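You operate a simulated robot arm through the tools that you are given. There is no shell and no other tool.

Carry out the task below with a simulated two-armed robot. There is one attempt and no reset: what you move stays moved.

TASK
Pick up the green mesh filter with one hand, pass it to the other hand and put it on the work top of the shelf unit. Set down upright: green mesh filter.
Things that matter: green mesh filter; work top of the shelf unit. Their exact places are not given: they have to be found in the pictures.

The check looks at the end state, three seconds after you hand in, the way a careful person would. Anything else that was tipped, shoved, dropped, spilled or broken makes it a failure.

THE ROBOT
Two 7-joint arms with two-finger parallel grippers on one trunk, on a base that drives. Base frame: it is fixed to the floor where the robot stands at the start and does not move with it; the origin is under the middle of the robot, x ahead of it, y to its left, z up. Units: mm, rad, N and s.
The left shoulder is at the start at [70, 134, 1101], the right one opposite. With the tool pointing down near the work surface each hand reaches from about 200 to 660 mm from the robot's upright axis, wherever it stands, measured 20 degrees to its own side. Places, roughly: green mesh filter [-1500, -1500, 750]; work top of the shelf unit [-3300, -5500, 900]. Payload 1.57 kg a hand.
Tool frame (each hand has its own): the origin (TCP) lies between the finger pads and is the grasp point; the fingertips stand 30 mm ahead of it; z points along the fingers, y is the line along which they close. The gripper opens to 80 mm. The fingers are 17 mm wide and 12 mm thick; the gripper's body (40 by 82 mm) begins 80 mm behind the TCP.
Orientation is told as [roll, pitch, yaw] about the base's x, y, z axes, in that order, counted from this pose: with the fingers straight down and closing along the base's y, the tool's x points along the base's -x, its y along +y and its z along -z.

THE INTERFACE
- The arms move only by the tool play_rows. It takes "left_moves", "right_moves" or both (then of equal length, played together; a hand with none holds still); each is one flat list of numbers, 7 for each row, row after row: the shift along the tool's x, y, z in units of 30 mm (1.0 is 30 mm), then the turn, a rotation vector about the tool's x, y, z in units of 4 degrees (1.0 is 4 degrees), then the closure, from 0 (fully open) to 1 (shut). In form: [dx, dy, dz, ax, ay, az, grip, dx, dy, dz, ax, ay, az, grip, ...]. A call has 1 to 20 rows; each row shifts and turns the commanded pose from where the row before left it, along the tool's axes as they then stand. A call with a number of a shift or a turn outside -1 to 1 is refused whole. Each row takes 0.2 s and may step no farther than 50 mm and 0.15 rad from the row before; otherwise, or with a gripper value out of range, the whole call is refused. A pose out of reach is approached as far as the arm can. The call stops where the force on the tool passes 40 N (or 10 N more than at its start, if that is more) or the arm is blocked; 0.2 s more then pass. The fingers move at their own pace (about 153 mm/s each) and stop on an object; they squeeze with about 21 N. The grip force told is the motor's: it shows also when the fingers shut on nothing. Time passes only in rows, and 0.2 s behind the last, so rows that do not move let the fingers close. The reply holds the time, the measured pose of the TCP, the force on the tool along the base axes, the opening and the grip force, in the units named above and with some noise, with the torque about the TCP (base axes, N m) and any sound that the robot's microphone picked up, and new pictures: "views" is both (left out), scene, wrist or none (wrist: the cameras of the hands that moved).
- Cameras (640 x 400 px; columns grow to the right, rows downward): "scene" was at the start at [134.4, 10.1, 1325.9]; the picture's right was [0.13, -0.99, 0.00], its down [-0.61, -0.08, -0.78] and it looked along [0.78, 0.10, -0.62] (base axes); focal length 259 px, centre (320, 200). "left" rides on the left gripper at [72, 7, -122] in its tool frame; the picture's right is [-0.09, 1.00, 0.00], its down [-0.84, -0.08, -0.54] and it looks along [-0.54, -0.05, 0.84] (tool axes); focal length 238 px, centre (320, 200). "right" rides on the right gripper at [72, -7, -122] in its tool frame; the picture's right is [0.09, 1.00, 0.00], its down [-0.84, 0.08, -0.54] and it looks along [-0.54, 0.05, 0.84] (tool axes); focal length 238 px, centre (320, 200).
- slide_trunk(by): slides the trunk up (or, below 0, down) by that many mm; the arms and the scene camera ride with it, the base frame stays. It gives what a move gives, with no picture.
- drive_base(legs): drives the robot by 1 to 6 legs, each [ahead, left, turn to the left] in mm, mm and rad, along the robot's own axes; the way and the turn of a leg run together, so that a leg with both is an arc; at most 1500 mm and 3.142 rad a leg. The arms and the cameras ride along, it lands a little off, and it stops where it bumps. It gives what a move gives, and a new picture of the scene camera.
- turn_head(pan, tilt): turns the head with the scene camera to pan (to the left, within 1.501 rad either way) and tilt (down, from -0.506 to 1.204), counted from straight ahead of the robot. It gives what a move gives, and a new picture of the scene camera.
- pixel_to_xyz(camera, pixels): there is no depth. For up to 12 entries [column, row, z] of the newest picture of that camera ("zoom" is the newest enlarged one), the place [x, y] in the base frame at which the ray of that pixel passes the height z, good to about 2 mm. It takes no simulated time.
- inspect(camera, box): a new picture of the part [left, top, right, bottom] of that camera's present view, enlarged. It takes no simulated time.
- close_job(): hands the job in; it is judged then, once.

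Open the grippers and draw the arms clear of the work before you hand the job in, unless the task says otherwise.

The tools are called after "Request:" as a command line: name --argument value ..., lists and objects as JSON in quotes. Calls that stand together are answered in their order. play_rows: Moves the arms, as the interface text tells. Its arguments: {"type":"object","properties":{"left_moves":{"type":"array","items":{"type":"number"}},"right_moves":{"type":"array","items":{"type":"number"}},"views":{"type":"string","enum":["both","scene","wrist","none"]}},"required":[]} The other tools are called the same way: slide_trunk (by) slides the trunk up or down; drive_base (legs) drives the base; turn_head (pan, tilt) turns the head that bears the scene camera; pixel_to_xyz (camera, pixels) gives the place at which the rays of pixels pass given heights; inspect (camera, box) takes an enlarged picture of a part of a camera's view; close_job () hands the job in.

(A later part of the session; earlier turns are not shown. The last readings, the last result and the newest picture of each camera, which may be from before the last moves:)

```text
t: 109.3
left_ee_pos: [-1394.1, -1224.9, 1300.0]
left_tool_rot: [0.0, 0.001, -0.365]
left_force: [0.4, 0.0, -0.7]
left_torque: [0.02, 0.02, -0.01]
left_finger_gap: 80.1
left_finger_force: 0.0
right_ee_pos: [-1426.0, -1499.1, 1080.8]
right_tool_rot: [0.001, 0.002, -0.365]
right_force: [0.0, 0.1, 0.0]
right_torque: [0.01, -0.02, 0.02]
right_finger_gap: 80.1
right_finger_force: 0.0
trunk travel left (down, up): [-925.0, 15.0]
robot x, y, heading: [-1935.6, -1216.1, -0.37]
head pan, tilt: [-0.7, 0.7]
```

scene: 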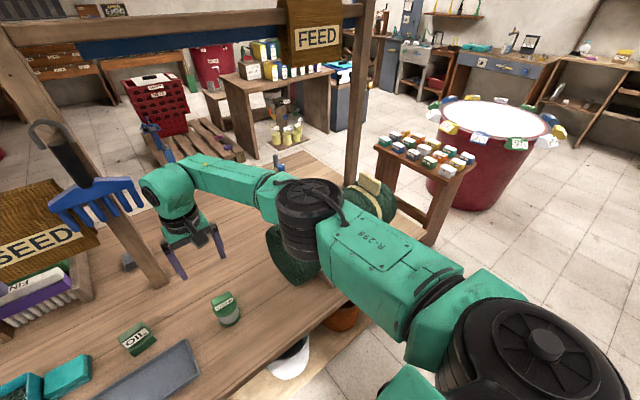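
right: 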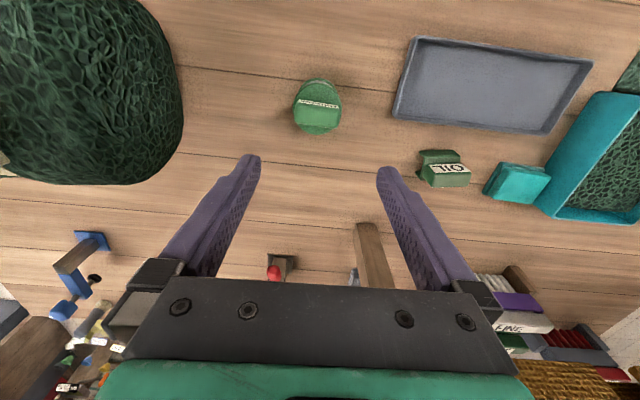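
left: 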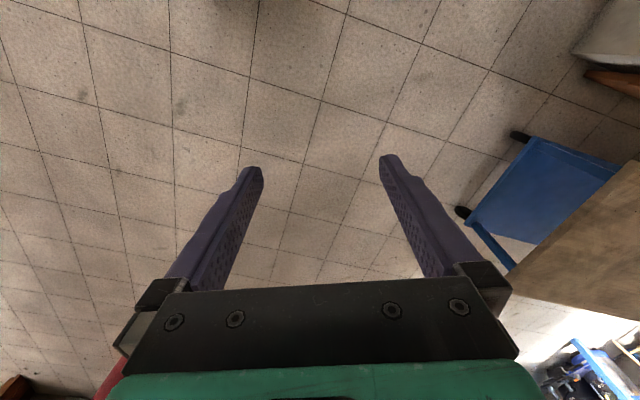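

The hand descends well and the elbow stays clear of the roll. The tab top appears at (318,117), right where the TCP axis at that depth should appear (320,118); I verify with numbers.

Request:
inspect --camera "right" --box '[260, 60, 380, 140]'

Request:
pixel_to_xyz --camera "right" --pixels '[[318, 119, 905], [300, 117, 905], [338, 122, 905], [318, 80, 797], [318, 132, 872]]'

```text
5.00 times, centred on (320, 100) of right
```

zoom: 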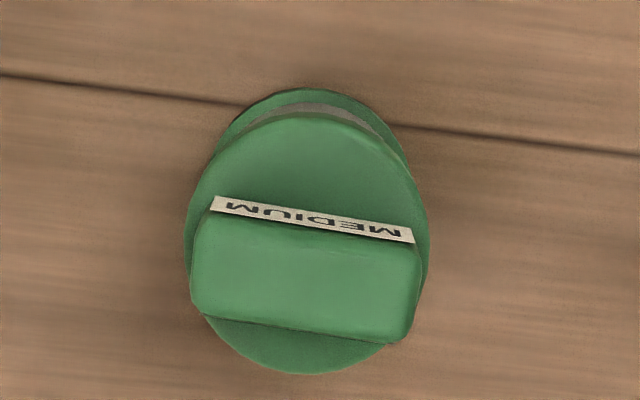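

```text
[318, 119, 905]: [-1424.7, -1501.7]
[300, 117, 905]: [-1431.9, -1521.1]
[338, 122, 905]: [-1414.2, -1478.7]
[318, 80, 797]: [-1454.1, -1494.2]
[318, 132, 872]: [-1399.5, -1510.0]
```

TCP is within ~2 mm of the tab centre (-1427,-1501); the tab is turned ~5° clockwise relative to the hand. I turn the hand by that and descend 120 mm.

Request:
play_rows --right_moves '[0, 0, 0.8, 0, 0, 0.6, 0, 0, 0, 0.8, 0, 0, 0.6, 0, 0, 0, 0.8, 0, 0, 0, 0, 0, 0, 0.8, 0, 0, 0, 0, 0, 0, 0.8, 0, 0, 0, 0]' --views "both"

Request:
inspect --camera "right" --box '[220, 80, 420, 220]'

```text
t: 110.5
left_ee_pos: [-1394.6, -1223.7, 1299.6]
left_tool_rot: [0.0, 0.002, -0.364]
left_force: [-0.1, -0.5, -0.6]
left_torque: [0.02, -0.06, -0.02]
left_finger_gap: 80.0
left_finger_force: 0.1
right_ee_pos: [-1436.5, -1492.6, 968.9]
right_tool_rot: [-0.001, 0.0, -0.449]
right_force: [-0.1, 0.4, 0.1]
right_torque: [-0.01, -0.02, 0.02]
right_finger_gap: 80.0
right_finger_force: 0.0
right hand out of reach, approached as far as the arm can: row 4, 5
trunk travel left (down, up): [-925.0, 15.0]
robot x, y, heading: [-1935.0, -1218.1, -0.365]
head pan, tilt: [-0.7, 0.7]
```

scene: 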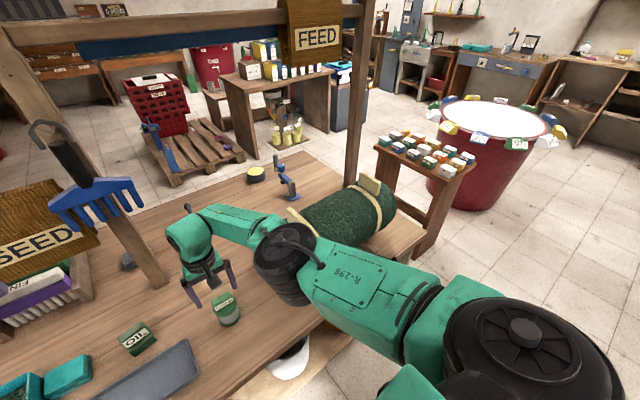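
right: 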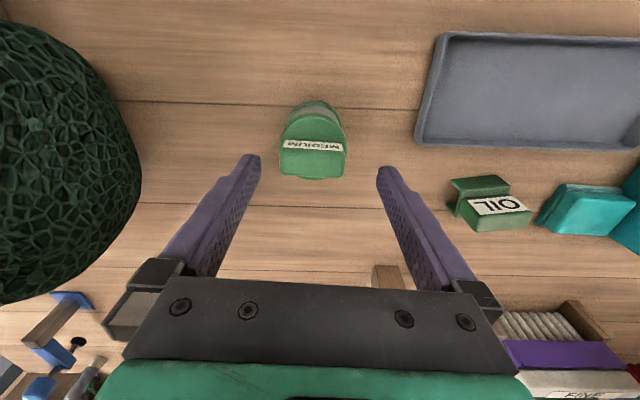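

```text
2.86 times, centred on (320, 150) of right
```

zoom: 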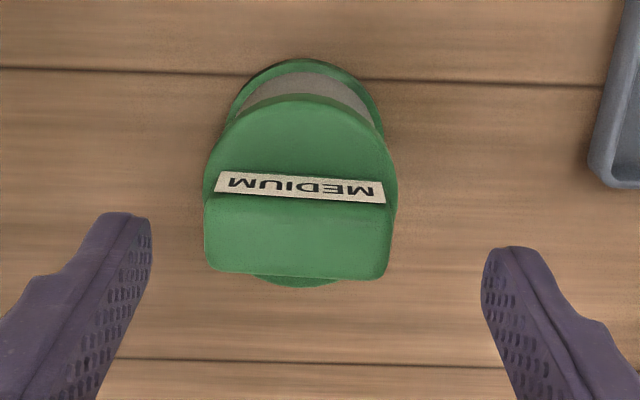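

Reach ran short (TCP 12 mm short of the tab). I raise the hand 60 mm, lower the trunk 80 mm to regain reach, then correct.

Request:
play_rows --right_moves '[0, 0, -1, 0, 0, 0, 0, 0, 0, -1, 0, 0, 0, 0]' --views "none"

Request:
slide_trunk --by -80

```text
t: 111.1
left_ee_pos: [-1396.4, -1223.6, 1300.3]
left_tool_rot: [0.0, 0.0, -0.364]
left_force: [-0.4, -0.1, -0.1]
left_torque: [0.01, -0.02, 0.01]
left_finger_gap: 80.0
left_finger_force: 0.0
right_ee_pos: [-1438.8, -1492.6, 1027.8]
right_tool_rot: [-0.001, -0.001, -0.448]
right_force: [0.8, -0.6, -0.4]
right_torque: [-0.01, -0.02, -0.02]
right_finger_gap: 80.1
right_finger_force: 0.1
trunk travel left (down, up): [-925.0, 15.0]
robot x, y, heading: [-1932.6, -1216.5, -0.361]
head pan, tilt: [-0.7, 0.7]
```

```text
t: 112.3
left_ee_pos: [-1394.9, -1225.2, 1219.9]
left_tool_rot: [0.001, 0.002, -0.366]
left_force: [0.6, 0.2, -0.6]
left_torque: [0.0, 0.0, -0.02]
left_finger_gap: 79.8
left_finger_force: 0.0
right_ee_pos: [-1437.7, -1491.7, 947.6]
right_tool_rot: [-0.001, 0.001, -0.449]
right_force: [-0.5, -0.6, -0.2]
right_torque: [0.0, 0.01, -0.02]
right_finger_gap: 80.1
right_finger_force: 0.1
trunk travel left (down, up): [-845.0, 95.0]
robot x, y, heading: [-1935.0, -1218.0, -0.364]
head pan, tilt: [-0.7, 0.7]
```

TCP at z 948; I correct 14 mm ahead and 4 mm right and look.

Request:
play_rows --right_moves '[-0.457, -0.12, 0, 0, 0, 0, 0, 0, 0, 0, 0, 0, 0, 0]' --views "both"

Request:
inspect --camera "right" --box '[220, 100, 420, 240]'

Request:
pixel_to_xyz --camera "zoom" --pixels '[[310, 205, 905], [310, 240, 905], [200, 240, 905], [400, 240, 905]]'

```text
t: 112.9
left_ee_pos: [-1394.1, -1223.4, 1218.7]
left_tool_rot: [-0.001, 0.0, -0.365]
left_force: [0.4, 0.0, -0.1]
left_torque: [-0.02, 0.0, -0.02]
left_finger_gap: 79.9
left_finger_force: 0.1
right_ee_pos: [-1426.8, -1501.7, 947.3]
right_tool_rot: [0.001, 0.001, -0.449]
right_force: [0.0, 0.2, 0.2]
right_torque: [0.03, 0.0, 0.0]
right_finger_gap: 79.8
right_finger_force: 0.0
trunk travel left (down, up): [-845.0, 95.0]
robot x, y, heading: [-1934.4, -1218.1, -0.362]
head pan, tilt: [-0.7, 0.7]
```

scene: 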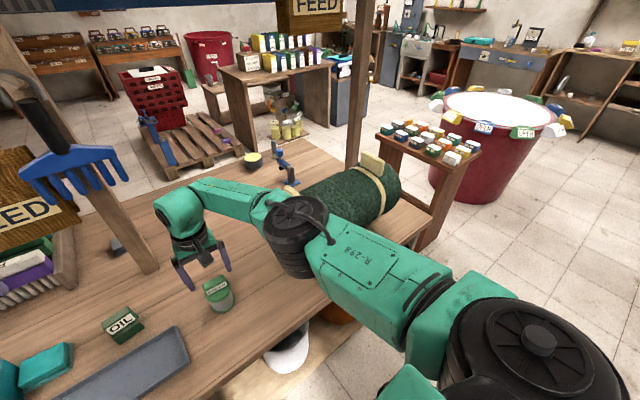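
right: 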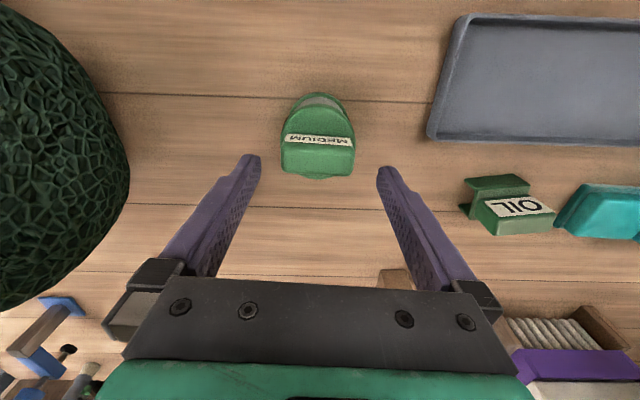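

```text
2.86 times, centred on (320, 170) of right
```

zoom: 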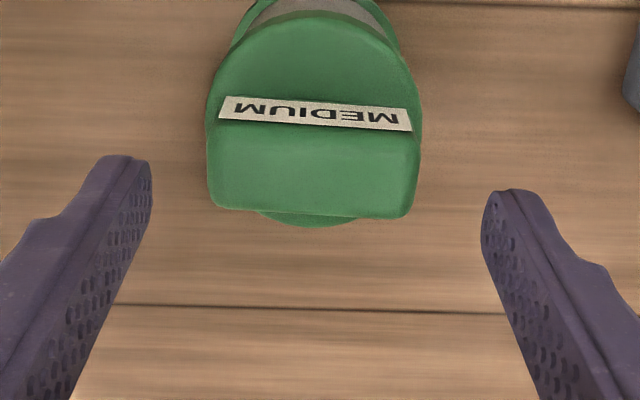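

```text
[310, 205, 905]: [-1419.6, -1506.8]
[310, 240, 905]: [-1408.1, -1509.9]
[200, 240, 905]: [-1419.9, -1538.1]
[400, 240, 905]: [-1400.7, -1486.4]
```

The tab is centred between the fingers to within 2–4 mm. I descend 35 mm so the tips straddle the tab just above the rim.

Request:
play_rows --right_moves '[0.1, -0.06, 0.4, 0, 0, 0, 0, 0, 0, 0.4, 0, 0, 0, 0, 0, 0, 0.37, 0, 0, 0, 0, 0, 0, 0, 0, 0, 0, 0]' --views "both"

Request:
inspect --camera "right" --box '[220, 100, 420, 240]'

Request:
inspect --camera "scene" --box '[140, 180, 300, 320]'

```text
t: 113.9
left_ee_pos: [-1394.4, -1225.1, 1218.9]
left_tool_rot: [-0.001, 0.0, -0.364]
left_force: [-0.6, -0.5, -1.5]
left_torque: [0.01, 0.04, 0.03]
left_finger_gap: 80.0
left_finger_force: 0.0
right_ee_pos: [-1431.1, -1502.0, 913.5]
right_tool_rot: [0.0, 0.001, -0.448]
right_force: [0.4, 0.3, -0.7]
right_torque: [0.01, 0.0, -0.01]
right_finger_gap: 79.9
right_finger_force: 0.0
trunk travel left (down, up): [-845.0, 95.0]
robot x, y, heading: [-1931.7, -1218.9, -0.368]
head pan, tilt: [-0.7, 0.7]
```

scene: 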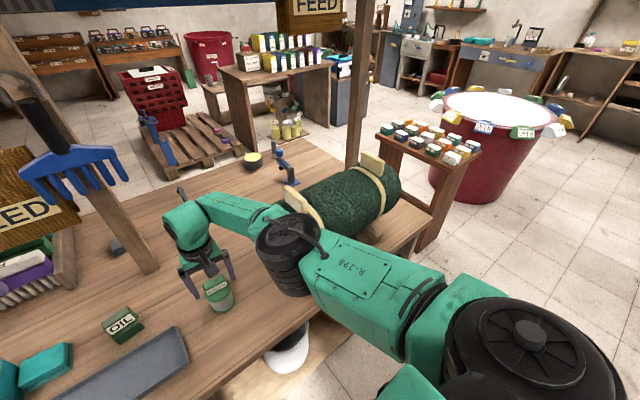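
right: 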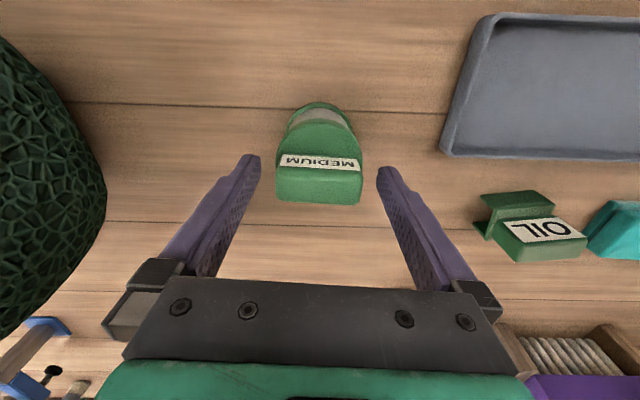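

```text
2.86 times, centred on (320, 170) of right
```

zoom: 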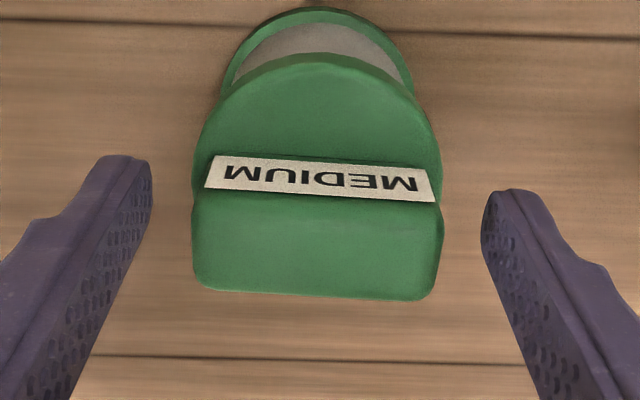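

```text
2.86 times, centred on (220, 250) of scene
```

zoom: 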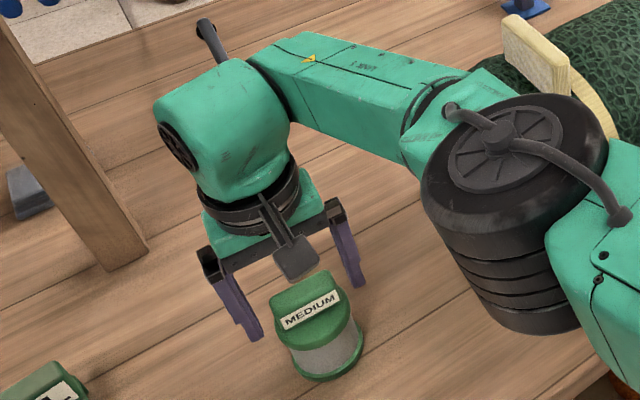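

The tab is exactly on the TCP axis. I go 5 mm lower and close the right gripper.

Request:
play_rows --right_moves '[0, 0, 0.17, 0, 0, 0, 0, 0, 0, 0, 0, 0, 0, 1, 0, 0, 0, 0, 0, 0, 1, 0, 0, 0, 0, 0, 0, 1, 0, 0, 0, 0, 0, 0, 1]' --views "wrist"

```text
t: 115.1
left_ee_pos: [-1395.0, -1224.7, 1217.9]
left_tool_rot: [0.001, 0.001, -0.365]
left_force: [0.9, 1.0, -0.1]
left_torque: [0.01, 0.02, 0.01]
left_finger_gap: 80.0
left_finger_force: 0.0
right_ee_pos: [-1430.4, -1502.3, 908.2]
right_tool_rot: [-0.002, -0.002, -0.448]
right_force: [-0.2, 0.5, 0.5]
right_torque: [0.03, -0.06, 0.01]
right_finger_gap: 55.1
right_finger_force: 20.7
trunk travel left (down, up): [-845.0, 95.0]
robot x, y, heading: [-1930.8, -1220.9, -0.364]
head pan, tilt: [-0.7, 0.7]
```

right: 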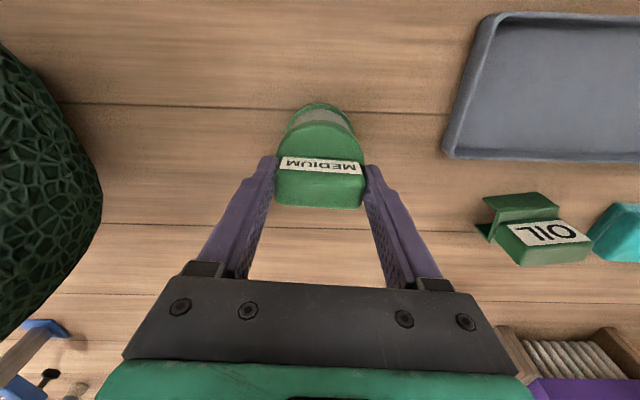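

Gripped with a gap of 55 mm and 20.7 N. I lift by 90 mm slowly.

Request:
play_rows --right_moves '[0, 0, -0.3, 0, 0, 0, 1, 0, 0, -0.6, 0, 0, 0, 1, 0, 0, -0.7, 0, 0, 0, 1, 0, 0, -0.7, 0, 0, 0, 1, 0, 0, -0.7, 0, 0, 0, 1]' --views "both"

```text
t: 116.3
left_ee_pos: [-1395.6, -1225.6, 1220.6]
left_tool_rot: [0.001, 0.001, -0.364]
left_force: [0.4, 0.1, -0.1]
left_torque: [0.02, -0.01, 0.0]
left_finger_gap: 80.0
left_finger_force: 0.0
right_ee_pos: [-1429.7, -1501.3, 998.5]
right_tool_rot: [-0.002, 0.0, -0.449]
right_force: [-0.3, 0.0, 0.2]
right_torque: [0.0, 0.0, 0.03]
right_finger_gap: 55.3
right_finger_force: 20.9
trunk travel left (down, up): [-845.0, 95.0]
robot x, y, heading: [-1934.2, -1217.6, -0.356]
head pan, tilt: [-0.7, 0.7]
```

scene: 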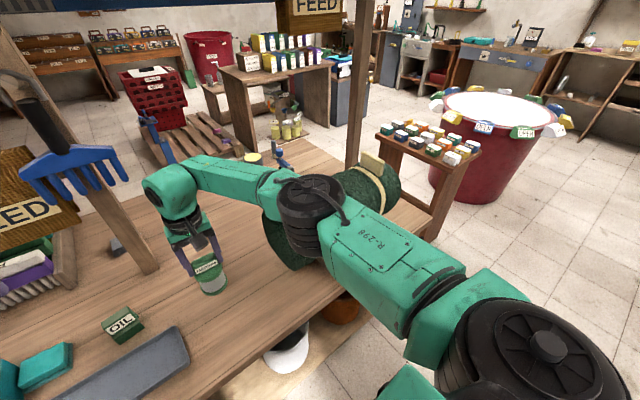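
right: 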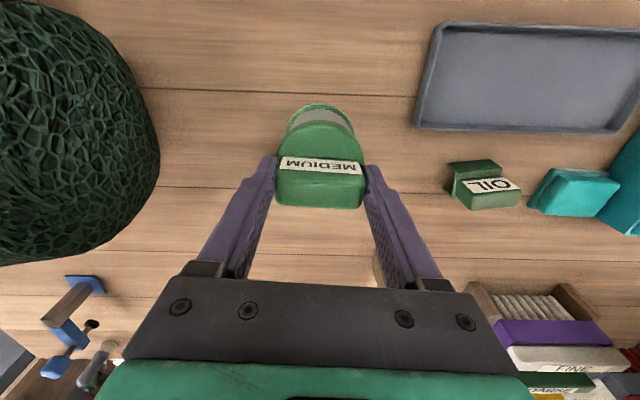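

Held firmly. I raise the trunk and back away from the bench.

Request:
slide_trunk --by 90

Request:
drive_base --legs '[[-450, 0, 0]]'

```text
t: 117.6
left_ee_pos: [-1394.6, -1225.1, 1309.0]
left_tool_rot: [-0.001, 0.001, -0.365]
left_force: [-0.8, -0.6, -0.4]
left_torque: [0.01, 0.05, -0.01]
left_finger_gap: 79.9
left_finger_force: 0.2
right_ee_pos: [-1429.4, -1501.6, 1088.0]
right_tool_rot: [0.0, 0.002, -0.448]
right_force: [-0.4, 0.4, -0.3]
right_torque: [-0.01, -0.02, -0.03]
right_finger_gap: 55.6
right_finger_force: 21.3
trunk travel left (down, up): [-935.0, 5.0]
robot x, y, heading: [-1935.4, -1216.3, -0.367]
head pan, tilt: [-0.7, 0.7]
```

```text
t: 120.2
left_ee_pos: [-1806.9, -1069.5, 1309.0]
left_tool_rot: [-0.002, 0.001, -0.367]
left_force: [-0.5, -0.6, -0.8]
left_torque: [-0.01, 0.01, 0.01]
left_finger_gap: 80.2
left_finger_force: 0.0
right_ee_pos: [-1843.6, -1345.0, 1087.0]
right_tool_rot: [0.0, 0.003, -0.452]
right_force: [0.0, 0.0, -1.5]
right_torque: [0.02, 0.02, -0.03]
right_finger_gap: 55.1
right_finger_force: 20.6
trunk travel left (down, up): [-935.0, 5.0]
robot x, y, heading: [-2350.1, -1059.8, -0.366]
head pan, tilt: [-0.7, 0.7]
```

scene: 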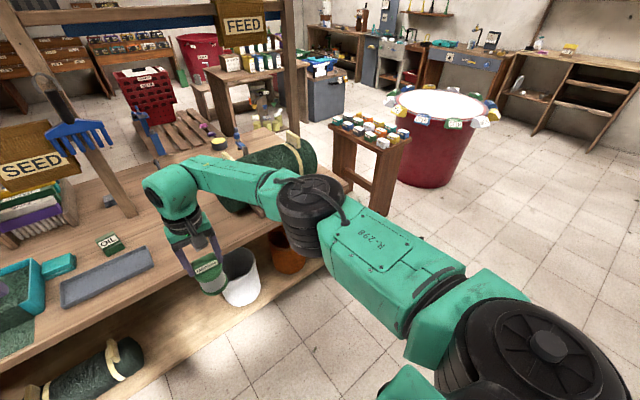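

Backed off safely. For the handover the right hand stays put; I rotate the left hand (yaw 40° inward, then pitch fingers up to 35° below horizontal) so it can take the mesh body from back-left below the right fingers. First the yaw.

Request:
play_rows --left_moves '[0, 0, 0, 0, 0, 1, 0, 0, 0, 0, 0, 0, 1, 0, 0, 0, 0, 0, 0, 1, 0, 0, 0, 0, 0, 0, 1, 0, 0, 0, 0, 0, 0, 1, 0, 0, 0, 0, 0, 0, 1, 0, 0, 0, 0, 0, 0, 1, 0, 0, 0, 0, 0, 0, 1, 0, 0, 0, 0, 0, 0, 1, 0, 0, 0, 0, 0, 0, 1, 0]' --views "scene"

```text
t: 122.5
left_ee_pos: [-1810.0, -1066.8, 1309.2]
left_tool_rot: [0.001, 0.001, -1.066]
left_force: [0.2, -0.3, 0.8]
left_torque: [0.01, 0.0, 0.01]
left_finger_gap: 80.0
left_finger_force: 0.1
right_ee_pos: [-1845.2, -1343.7, 1087.5]
right_tool_rot: [-0.001, 0.001, -0.452]
right_force: [0.2, 0.0, -0.3]
right_torque: [-0.04, 0.03, 0.0]
right_finger_gap: 55.4
right_finger_force: 20.5
trunk travel left (down, up): [-935.0, 5.0]
robot x, y, heading: [-2351.2, -1062.1, -0.367]
head pan, tilt: [-0.7, 0.7]
```

scene: 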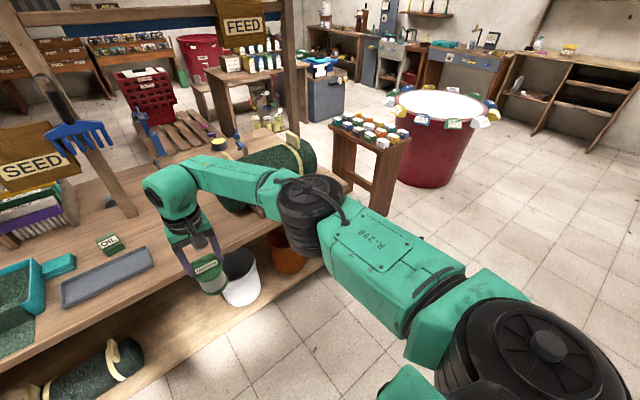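

The yaw was reachable. Now the pitch of 55°.

Request:
play_rows --left_moves '[0, 0, 0, 0, -1, 0, 0, 0, 0, 0, 0, -1, 0, 0, 0, 0, 0, 0, -1, 0, 0, 0, 0, 0, 0, -1, 0, 0, 0, 0, 0, 0, -1, 0, 0, 0, 0, 0, 0, -1, 0, 0, 0, 0, 0, 0, -1, 0, 0, 0, 0, 0, 0, -1, 0, 0, 0, 0, 0, 0, -1, 0, 0, 0, 0, 0, 0, -1, 0, 0, 0, 0, 0, 0, -1, 0, 0, 0, 0, 0, 0, -1, 0, 0, 0, 0, 0, 0, -1, 0, 0, 0, 0, 0, 0, -0.75, 0, 0]' --views "both"

Request:
turn_head --pan -0.2 --tilt 0.7

```text
t: 125.5
left_ee_pos: [-1809.7, -1067.4, 1309.2]
left_tool_rot: [-0.001, -0.963, -1.065]
left_force: [0.2, 0.2, -1.0]
left_torque: [-0.02, 0.03, 0.0]
left_finger_gap: 80.0
left_finger_force: 0.1
right_ee_pos: [-1845.8, -1344.6, 1089.1]
right_tool_rot: [-0.001, 0.0, -0.452]
right_force: [0.0, 0.0, -0.1]
right_torque: [0.0, -0.02, 0.04]
right_finger_gap: 55.1
right_finger_force: 20.8
trunk travel left (down, up): [-935.0, 5.0]
robot x, y, heading: [-2351.7, -1056.4, -0.368]
head pan, tilt: [-0.7, 0.7]
```

scene: 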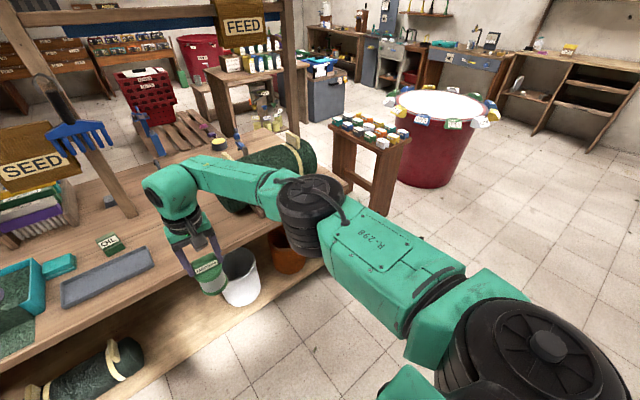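
left: 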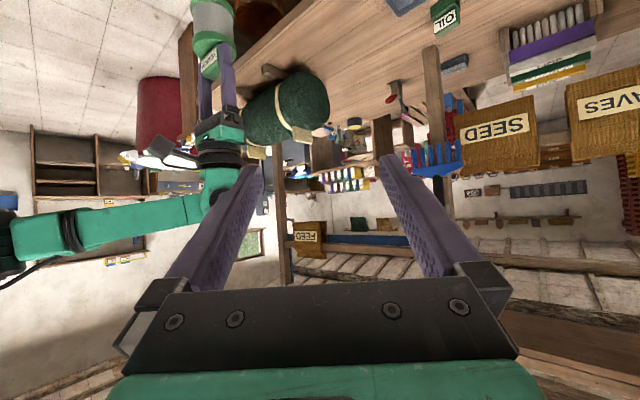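

```text
t: 126.4
left_ee_pos: [-1809.9, -1067.1, 1309.0]
left_tool_rot: [0.001, -0.958, -1.065]
left_force: [0.0, 0.5, 0.5]
left_torque: [0.04, -0.02, 0.02]
left_finger_gap: 79.9
left_finger_force: 0.0
right_ee_pos: [-1844.3, -1344.3, 1088.1]
right_tool_rot: [-0.001, 0.003, -0.452]
right_force: [0.3, 0.0, -0.1]
right_torque: [0.0, -0.03, -0.01]
right_finger_gap: 55.3
right_finger_force: 20.8
trunk travel left (down, up): [-935.0, 5.0]
robot x, y, heading: [-2347.5, -1058.7, -0.367]
head pan, tilt: [-0.201, 0.7]
```

scene: 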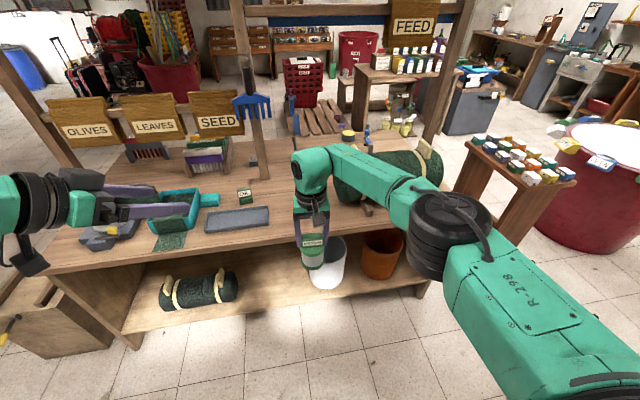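

Reached. I enlarge the held filter in both views to judge its vertical dimensions.

Request:
inspect --camera "scene" --box '[270, 190, 370, 280]'

Request:
inspect --camera "left" --box '[150, 0, 270, 100]'

```text
4.44 times, centred on (320, 235) of scene
```

zoom: 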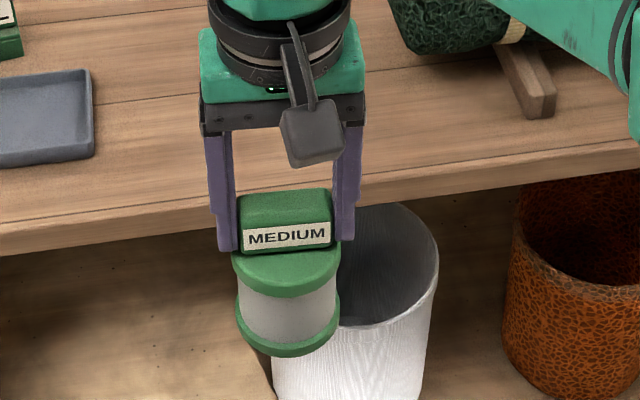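

```text
4.00 times, centred on (210, 50) of left
```

zoom: 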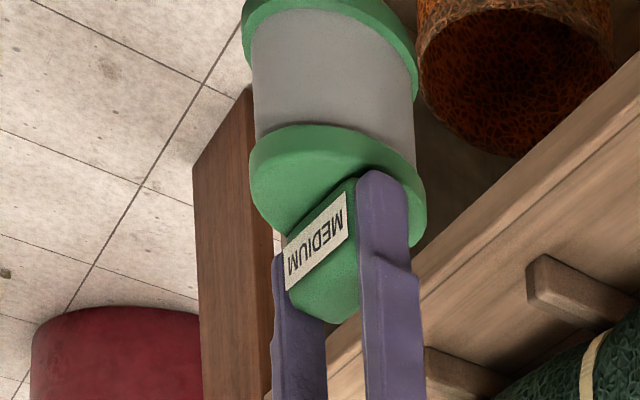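

Mesh diameter ~59, rims ~63, mesh mid-height ~36 mm above the base. The grasp point for the left hand is about (-1844.5,-1344.5,1013); I move it to a pre-grasp 150 mm short along its axis.

Request:
play_rows --left_moves '[0.471, -0.686, 0.853, 0, 0, 0, 0, 0.471, -0.686, 0.853, 0, 0, 0, 0, 0.471, -0.686, 0.853, 0, 0, 0, 0, 0.471, -0.686, 0.853, 0, 0, 0, 0, 0.471, -0.686, 0.853, 0, 0, 0, 0, 0.471, -0.686, 0.853, 0, 0, 0, 0, 0.471, -0.686, 0.853, 0, 0, 0, 0, 0.471, -0.686, 0.853, 0, 0, 0, 0]' --views "both"

```text
t: 128.2
left_ee_pos: [-1905.8, -1235.5, 1101.2]
left_tool_rot: [0.004, -0.961, -1.069]
left_force: [0.2, -0.1, 0.6]
left_torque: [-0.01, 0.01, 0.01]
left_finger_gap: 79.9
left_finger_force: 0.0
right_ee_pos: [-1845.1, -1345.9, 1088.0]
right_tool_rot: [0.001, 0.002, -0.452]
right_force: [-0.5, 1.1, 0.2]
right_torque: [0.0, -0.03, 0.03]
right_finger_gap: 55.1
right_finger_force: 20.7
trunk travel left (down, up): [-935.0, 5.0]
robot x, y, heading: [-2347.4, -1059.6, -0.365]
head pan, tilt: [-0.201, 0.7]
```

scene: 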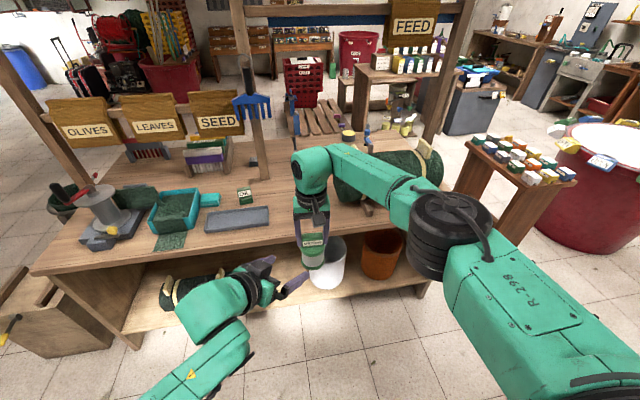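
left: 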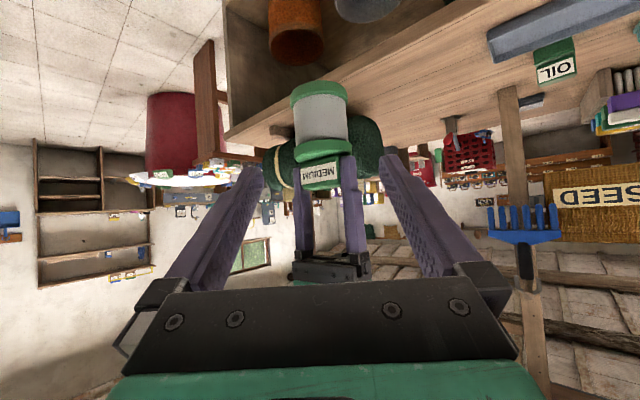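

The filter shows between the left fingers as predicted (mesh near-surface centre ≈ row 115, expected 113). I enlarge to check the lateral offset.

Request:
inspect --camera "left" --box '[250, 70, 410, 200]'

```text
3.08 times, centred on (330, 135) of left
```

zoom: 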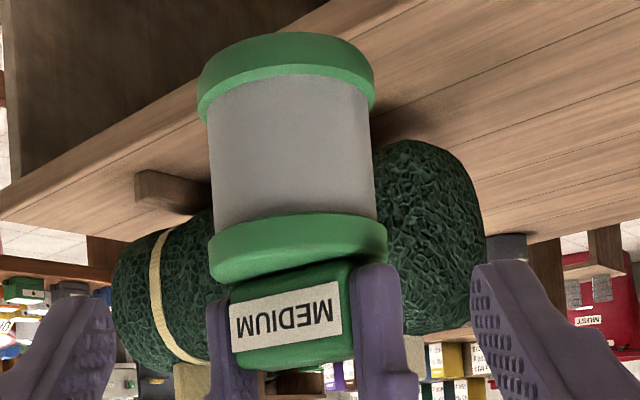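

Lateral offset is under 2 mm. I advance 120 mm along the left hand's axis and check.

Request:
play_rows --left_moves '[-0.08, 0.05, 0.8, 0, 0, 0, 0, 0, 0, 0.8, 0, 0, 0, 0, 0, 0, 0.8, 0, 0, 0, 0, 0, 0, 0.8, 0, 0, 0, 0, 0, 0, 0.8, 0, 0, 0, 0]' --views "both"

Request:
inspect --camera "scene" --box '[230, 190, 370, 320]'

```text
t: 129.4
left_ee_pos: [-1855.0, -1323.3, 1032.0]
left_tool_rot: [0.0, -0.957, -1.064]
left_force: [0.1, 0.1, -0.3]
left_torque: [0.0, 0.01, -0.02]
left_finger_gap: 80.0
left_finger_force: 0.1
right_ee_pos: [-1845.4, -1345.8, 1088.2]
right_tool_rot: [0.001, 0.003, -0.453]
right_force: [0.6, 0.1, -0.5]
right_torque: [0.02, -0.02, -0.01]
right_finger_gap: 55.3
right_finger_force: 21.1
trunk travel left (down, up): [-935.0, 5.0]
robot x, y, heading: [-2349.6, -1057.8, -0.365]
head pan, tilt: [-0.201, 0.7]
```

scene: 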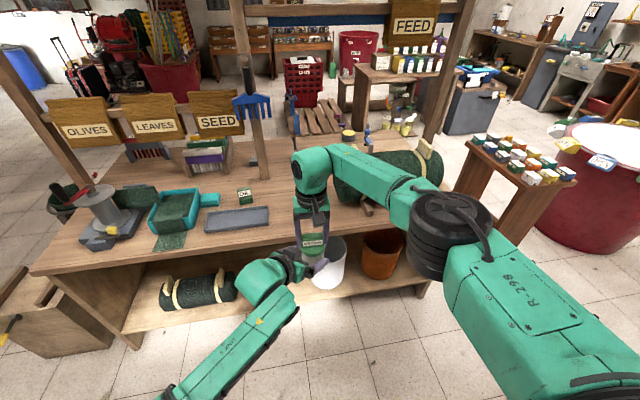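
left: 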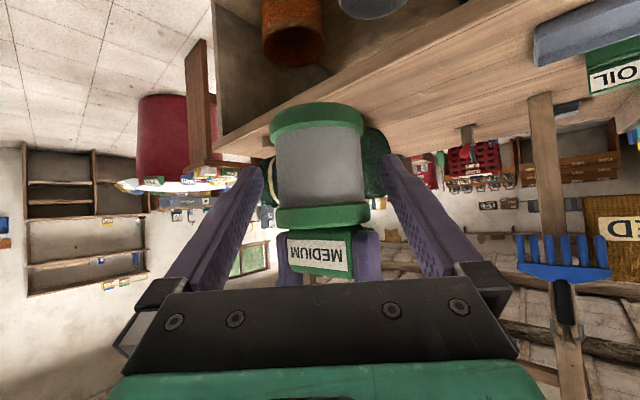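

```text
3.08 times, centred on (300, 255) of scene
```

zoom: 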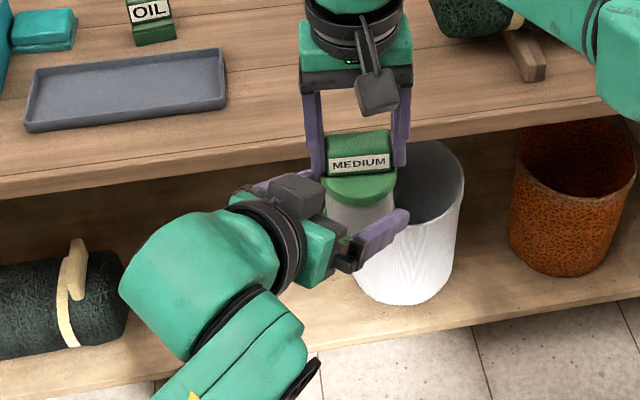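

The mesh body is squarely between the left fingers (centre ≈ (318,165), expected (316,160)). I advance the last 28 mm.

Request:
play_rows --left_moves '[-0.05, 0, 0.5, 0, 0, 0, 0, -0.04, 0, 0.44, 0, 0, 0, 0, 0, 0, 0, 0, 0, 0, 0]' --views "wrist"

Request:
inspect --camera "left" --box '[220, 90, 420, 260]'

```text
t: 130.2
left_ee_pos: [-1842.0, -1346.5, 1020.0]
left_tool_rot: [0.002, -0.96, -1.064]
left_force: [0.9, 0.1, -0.6]
left_torque: [-0.03, 0.02, 0.03]
left_finger_gap: 80.1
left_finger_force: 0.2
right_ee_pos: [-1844.9, -1342.6, 1087.4]
right_tool_rot: [-0.001, -0.001, -0.451]
right_force: [0.3, 0.2, -1.2]
right_torque: [-0.02, 0.01, 0.01]
right_finger_gap: 55.4
right_finger_force: 20.9
trunk travel left (down, up): [-935.0, 5.0]
robot x, y, heading: [-2351.8, -1060.1, -0.366]
head pan, tilt: [-0.201, 0.7]
```

left: 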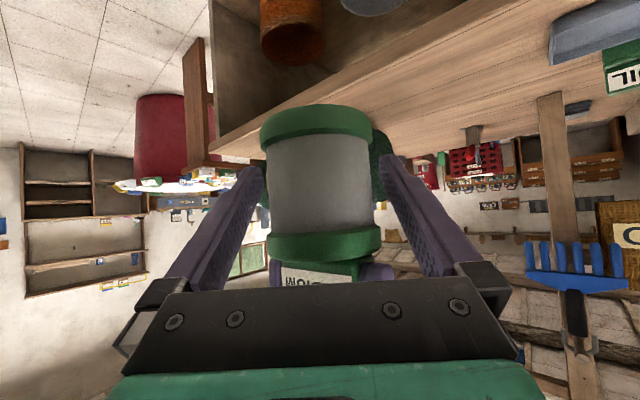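

```text
2.35 times, centred on (320, 175) of left
```

zoom: 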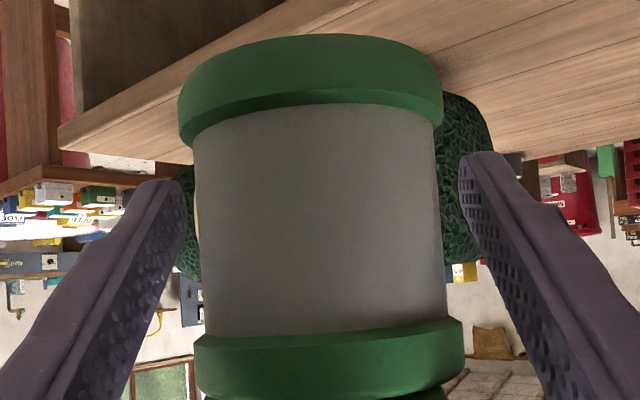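

Well centred (about 2 mm to +y). I shift 2 mm and close the left gripper on the mesh body.

Request:
play_rows --left_moves '[0, 0.06, 0, 0, 0, 0, 0, 0, 0, 0, 0, 0, 0, 1, 0, 0, 0, 0, 0, 0, 1, 0, 0, 0, 0, 0, 0, 1, 0, 0, 0, 0, 0, 0, 1]' --views "wrist"

```text
t: 131.4
left_ee_pos: [-1841.6, -1345.7, 1017.6]
left_tool_rot: [-0.002, -0.96, -1.066]
left_force: [-11.4, -2.6, 1.5]
left_torque: [0.18, -0.38, -0.07]
left_finger_gap: 64.3
left_finger_force: 21.3
right_ee_pos: [-1844.6, -1343.6, 1088.8]
right_tool_rot: [0.001, 0.001, -0.452]
right_force: [12.4, 2.4, -2.3]
right_torque: [0.0, -0.46, 0.1]
right_finger_gap: 55.2
right_finger_force: 21.1
trunk travel left (down, up): [-935.0, 5.0]
robot x, y, heading: [-2346.4, -1057.8, -0.368]
head pan, tilt: [-0.201, 0.7]
```

left: 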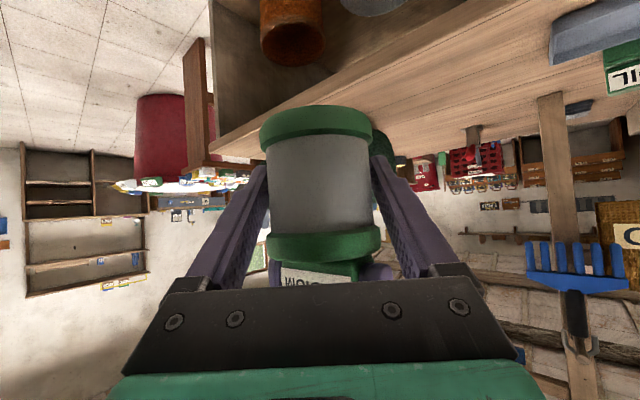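

Gripped at 64 mm, with ~11 N of internal side force along the left hand's −y. I relieve it by shifting the left hand 2 mm that way.

Request:
play_rows --left_moves '[0, -0.06, 0, 0, 0, 0, 1, 0, 0, 0, 0, 0, 0, 1]' --views "none"

```text
t: 132.0
left_ee_pos: [-1842.9, -1345.6, 1018.5]
left_tool_rot: [-0.001, -0.958, -1.063]
left_force: [-3.9, -5.0, -0.2]
left_torque: [0.16, -0.06, -0.08]
left_finger_gap: 64.3
left_finger_force: 20.7
right_ee_pos: [-1844.6, -1344.0, 1088.0]
right_tool_rot: [0.001, 0.003, -0.452]
right_force: [4.1, 6.0, 1.0]
right_torque: [0.26, -0.27, 0.12]
right_finger_gap: 54.8
right_finger_force: 21.0
trunk travel left (down, up): [-935.0, 5.0]
robot x, y, heading: [-2350.8, -1058.9, -0.364]
head pan, tilt: [-0.201, 0.7]
```

Force halved; another 1.5 mm.

Request:
play_rows --left_moves '[0, -0.05, 0, 0, 0, 0, 1, 0, 0, 0, 0, 0, 0, 1]' --views "none"

```text
t: 132.6
left_ee_pos: [-1844.2, -1344.8, 1019.3]
left_tool_rot: [0.001, -0.958, -1.065]
left_force: [6.2, -6.3, -6.8]
left_torque: [0.08, 0.05, -0.14]
left_finger_gap: 64.6
left_finger_force: 20.7
right_ee_pos: [-1846.2, -1343.9, 1088.2]
right_tool_rot: [0.001, 0.002, -0.452]
right_force: [-7.1, 7.4, 6.1]
right_torque: [0.35, 0.49, 0.12]
right_finger_gap: 55.2
right_finger_force: 20.7
trunk travel left (down, up): [-935.0, 5.0]
robot x, y, heading: [-2348.2, -1060.3, -0.367]
head pan, tilt: [-0.201, 0.7]
```

Side force is small now; I relieve a bit along the axis too and then open the right gripper.

Request:
play_rows --left_moves '[0, 0.015, 0.03, 0, 0, 0, 1, 0, 0, 0, 0, 0, 0, 1]' --views "none"

```text
t: 133.2
left_ee_pos: [-1842.8, -1347.0, 1019.1]
left_tool_rot: [0.0, -0.96, -1.064]
left_force: [5.4, -3.7, -3.9]
left_torque: [0.1, -0.09, -0.2]
left_finger_gap: 64.6
left_finger_force: 20.8
right_ee_pos: [-1845.1, -1344.8, 1087.9]
right_tool_rot: [-0.001, 0.002, -0.451]
right_force: [-6.6, 4.6, 3.3]
right_torque: [0.16, 0.56, 0.17]
right_finger_gap: 55.2
right_finger_force: 21.4
trunk travel left (down, up): [-935.0, 5.0]
robot x, y, heading: [-2348.6, -1058.3, -0.371]
head pan, tilt: [-0.201, 0.7]
```

Residual forces are a few newtons. I open the right gripper while the left holds.

Request:
play_rows --left_moves '[0, 0, 0, 0, 0, 0, 1, 0, 0, 0, 0, 0, 0, 1, 0, 0, 0, 0, 0, 0, 1]' --right_moves '[0, 0, 0, 0, 0, 0, 0.5, 0, 0, 0, 0, 0, 0, 0, 0, 0, 0, 0, 0, 0, 0]' --views "both"

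Request:
inspect --camera "scene" --box '[230, 170, 370, 300]'

```text
t: 134.0
left_ee_pos: [-1843.3, -1346.3, 1017.4]
left_tool_rot: [-0.002, -0.961, -1.065]
left_force: [-0.3, 0.3, -0.3]
left_torque: [-0.03, -0.01, 0.0]
left_finger_gap: 64.6
left_finger_force: 20.9
right_ee_pos: [-1845.1, -1345.1, 1087.8]
right_tool_rot: [0.0, 0.0, -0.451]
right_force: [0.1, -0.4, 0.0]
right_torque: [0.02, -0.04, 0.0]
right_finger_gap: 80.1
right_finger_force: 0.0
trunk travel left (down, up): [-935.0, 5.0]
robot x, y, heading: [-2349.1, -1061.6, -0.368]
head pan, tilt: [-0.201, 0.7]
```

scene: 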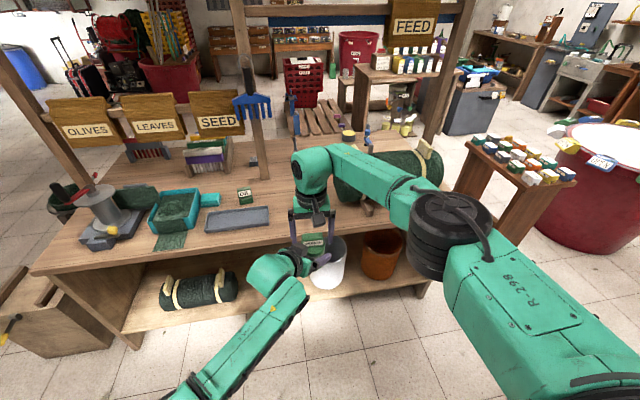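
right: 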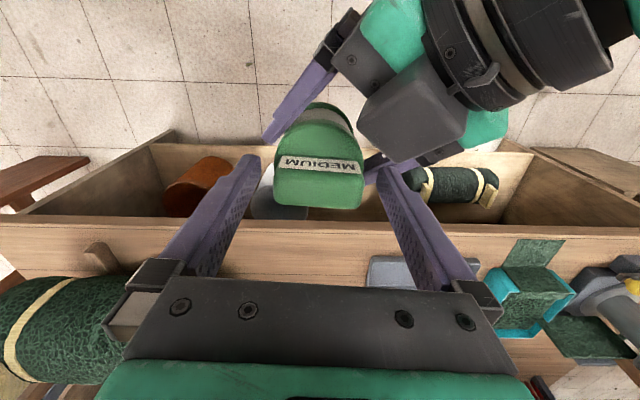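
left: 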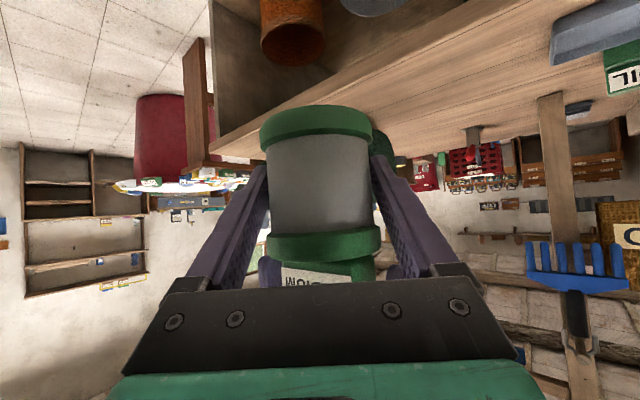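

```text
3.08 times, centred on (300, 235) of scene
```

zoom: 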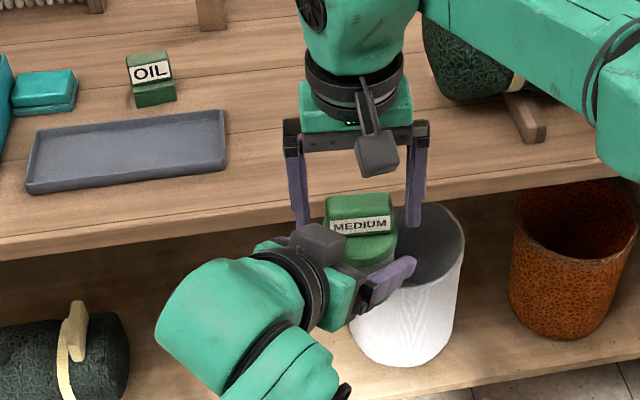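

The left hand now holds the filter alone (forces ≈ 0, gap 64.6). I raise the right hand straight up, clear of it.

Request:
play_rows --right_moves '[0, 0, -0.5, 0, 0, 0, 0, 0, 0, -1, 0, 0, 0, 0, 0, 0, -1, 0, 0, 0, 0, 0, 0, -1, 0, 0, 0, 0, 0, 0, -1, 0, 0, 0, 0, 0, 0, -1, 0, 0, 0, 0, 0, 0, -1, 0, 0, 0, 0]' --views "both"

```text
t: 135.6
left_ee_pos: [-1842.7, -1346.0, 1019.1]
left_tool_rot: [-0.002, -0.961, -1.065]
left_force: [-0.1, -0.1, -0.6]
left_torque: [0.01, -0.01, -0.01]
left_finger_gap: 64.5
left_finger_force: 21.1
right_ee_pos: [-1841.6, -1344.3, 1282.7]
right_tool_rot: [-0.003, 0.001, -0.451]
right_force: [1.0, 0.8, -0.2]
right_torque: [-0.03, 0.0, -0.04]
right_finger_gap: 79.8
right_finger_force: 0.0
trunk travel left (down, up): [-935.0, 5.0]
robot x, y, heading: [-2343.3, -1057.0, -0.362]
head pan, tilt: [-0.201, 0.7]
```

scene: 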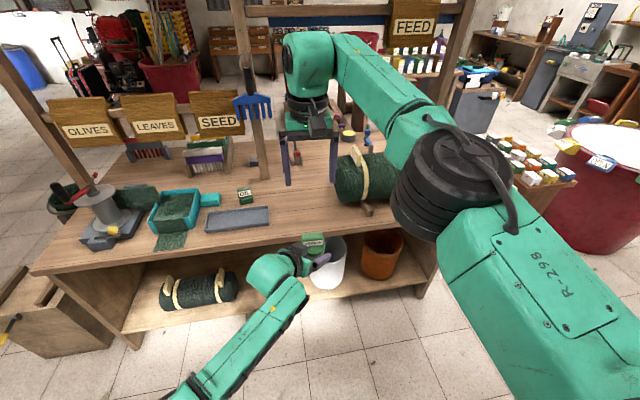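
right: 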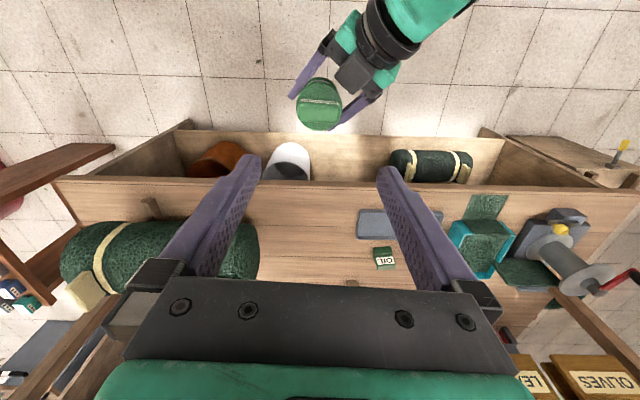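

Right hand is clear. I retract it back and to the right, then look along the way to the shelf unit.

Request:
play_rows --right_moves '[0.8, -0.5, 0, 0, 0, 0, 0, 0.8, -0.5, 0, 0, 0, 0, 0, 0.8, -0.5, 0, 0, 0, 0, 0, 0.8, -0.5, 0, 0, 0, 0, 0, 0.8, -0.5, 0, 0, 0, 0, 0]' --views "none"

Request:
turn_head --pan -1.45 --tilt 0.4

Request:
pixel_to_xyz --camera "scene" --pixels '[[320, 200, 0], [320, 250, 0]]'

```text
t: 136.8
left_ee_pos: [-1843.0, -1345.9, 1019.0]
left_tool_rot: [0.002, -0.96, -1.07]
left_force: [0.2, 0.0, -0.1]
left_torque: [0.01, 0.01, 0.02]
left_finger_gap: 64.5
left_finger_force: 21.4
right_ee_pos: [-1986.8, -1362.9, 1286.3]
right_tool_rot: [0.002, 0.001, -0.452]
right_force: [-0.7, -0.8, -0.1]
right_torque: [0.04, -0.06, 0.01]
right_finger_gap: 80.0
right_finger_force: 0.2
trunk travel left (down, up): [-935.0, 5.0]
robot x, y, heading: [-2350.7, -1058.5, -0.371]
head pan, tilt: [-0.201, 0.7]
```

```text
t: 138.2
left_ee_pos: [-1842.7, -1345.8, 1019.5]
left_tool_rot: [0.001, -0.959, -1.066]
left_force: [-0.4, -0.9, 0.9]
left_torque: [0.0, 0.03, -0.02]
left_finger_gap: 64.3
left_finger_force: 21.2
right_ee_pos: [-1984.1, -1361.4, 1285.8]
right_tool_rot: [0.002, 0.002, -0.452]
right_force: [0.7, -0.1, -0.9]
right_torque: [0.0, 0.01, 0.01]
right_finger_gap: 80.3
right_finger_force: 0.1
trunk travel left (down, up): [-935.0, 5.0]
robot x, y, heading: [-2349.3, -1062.7, -0.368]
head pan, tilt: [-1.45, 0.4]
```

scene: 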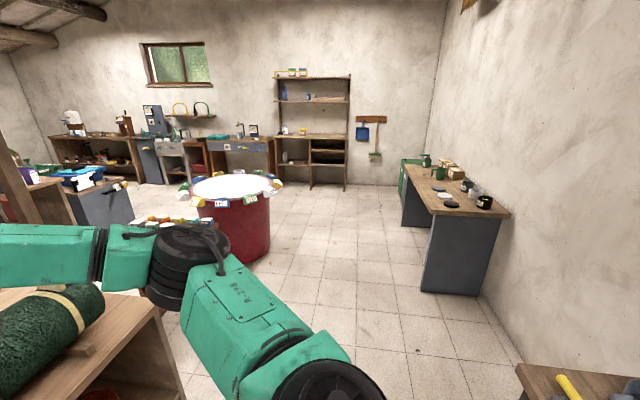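

```text
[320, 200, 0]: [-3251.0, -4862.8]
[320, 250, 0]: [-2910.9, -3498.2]
```

The aisle between the red drum and the grey-legged table leads straight to the shelf unit. I measure the borders.

Request:
pixel_to_xyz --camera "scene" --pixels '[[268, 250, 0], [240, 264, 0], [422, 292, 0], [430, 206, 750], [403, 226, 0], [346, 190, 0], [312, 189, 0], [286, 163, 0], [520, 366, 750], [160, 312, 790], [277, 136, 900], [349, 136, 900]]'

Request:
inspect --camera "scene" --box '[260, 60, 370, 200]'

```text
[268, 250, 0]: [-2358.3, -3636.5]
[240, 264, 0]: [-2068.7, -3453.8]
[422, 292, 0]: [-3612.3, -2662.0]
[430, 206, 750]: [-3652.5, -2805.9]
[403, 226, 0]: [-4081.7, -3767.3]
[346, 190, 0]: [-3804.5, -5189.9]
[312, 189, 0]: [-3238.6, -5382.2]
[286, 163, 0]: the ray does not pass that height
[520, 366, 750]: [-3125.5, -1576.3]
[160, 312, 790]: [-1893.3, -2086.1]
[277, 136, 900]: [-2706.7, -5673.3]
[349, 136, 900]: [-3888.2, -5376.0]
```

```text
2.86 times, centred on (315, 130) of scene
```

zoom: 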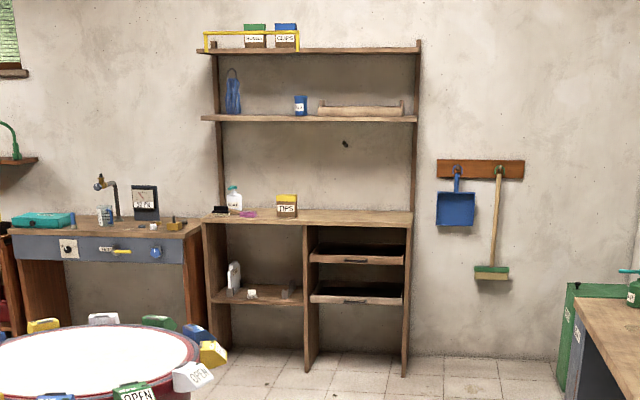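

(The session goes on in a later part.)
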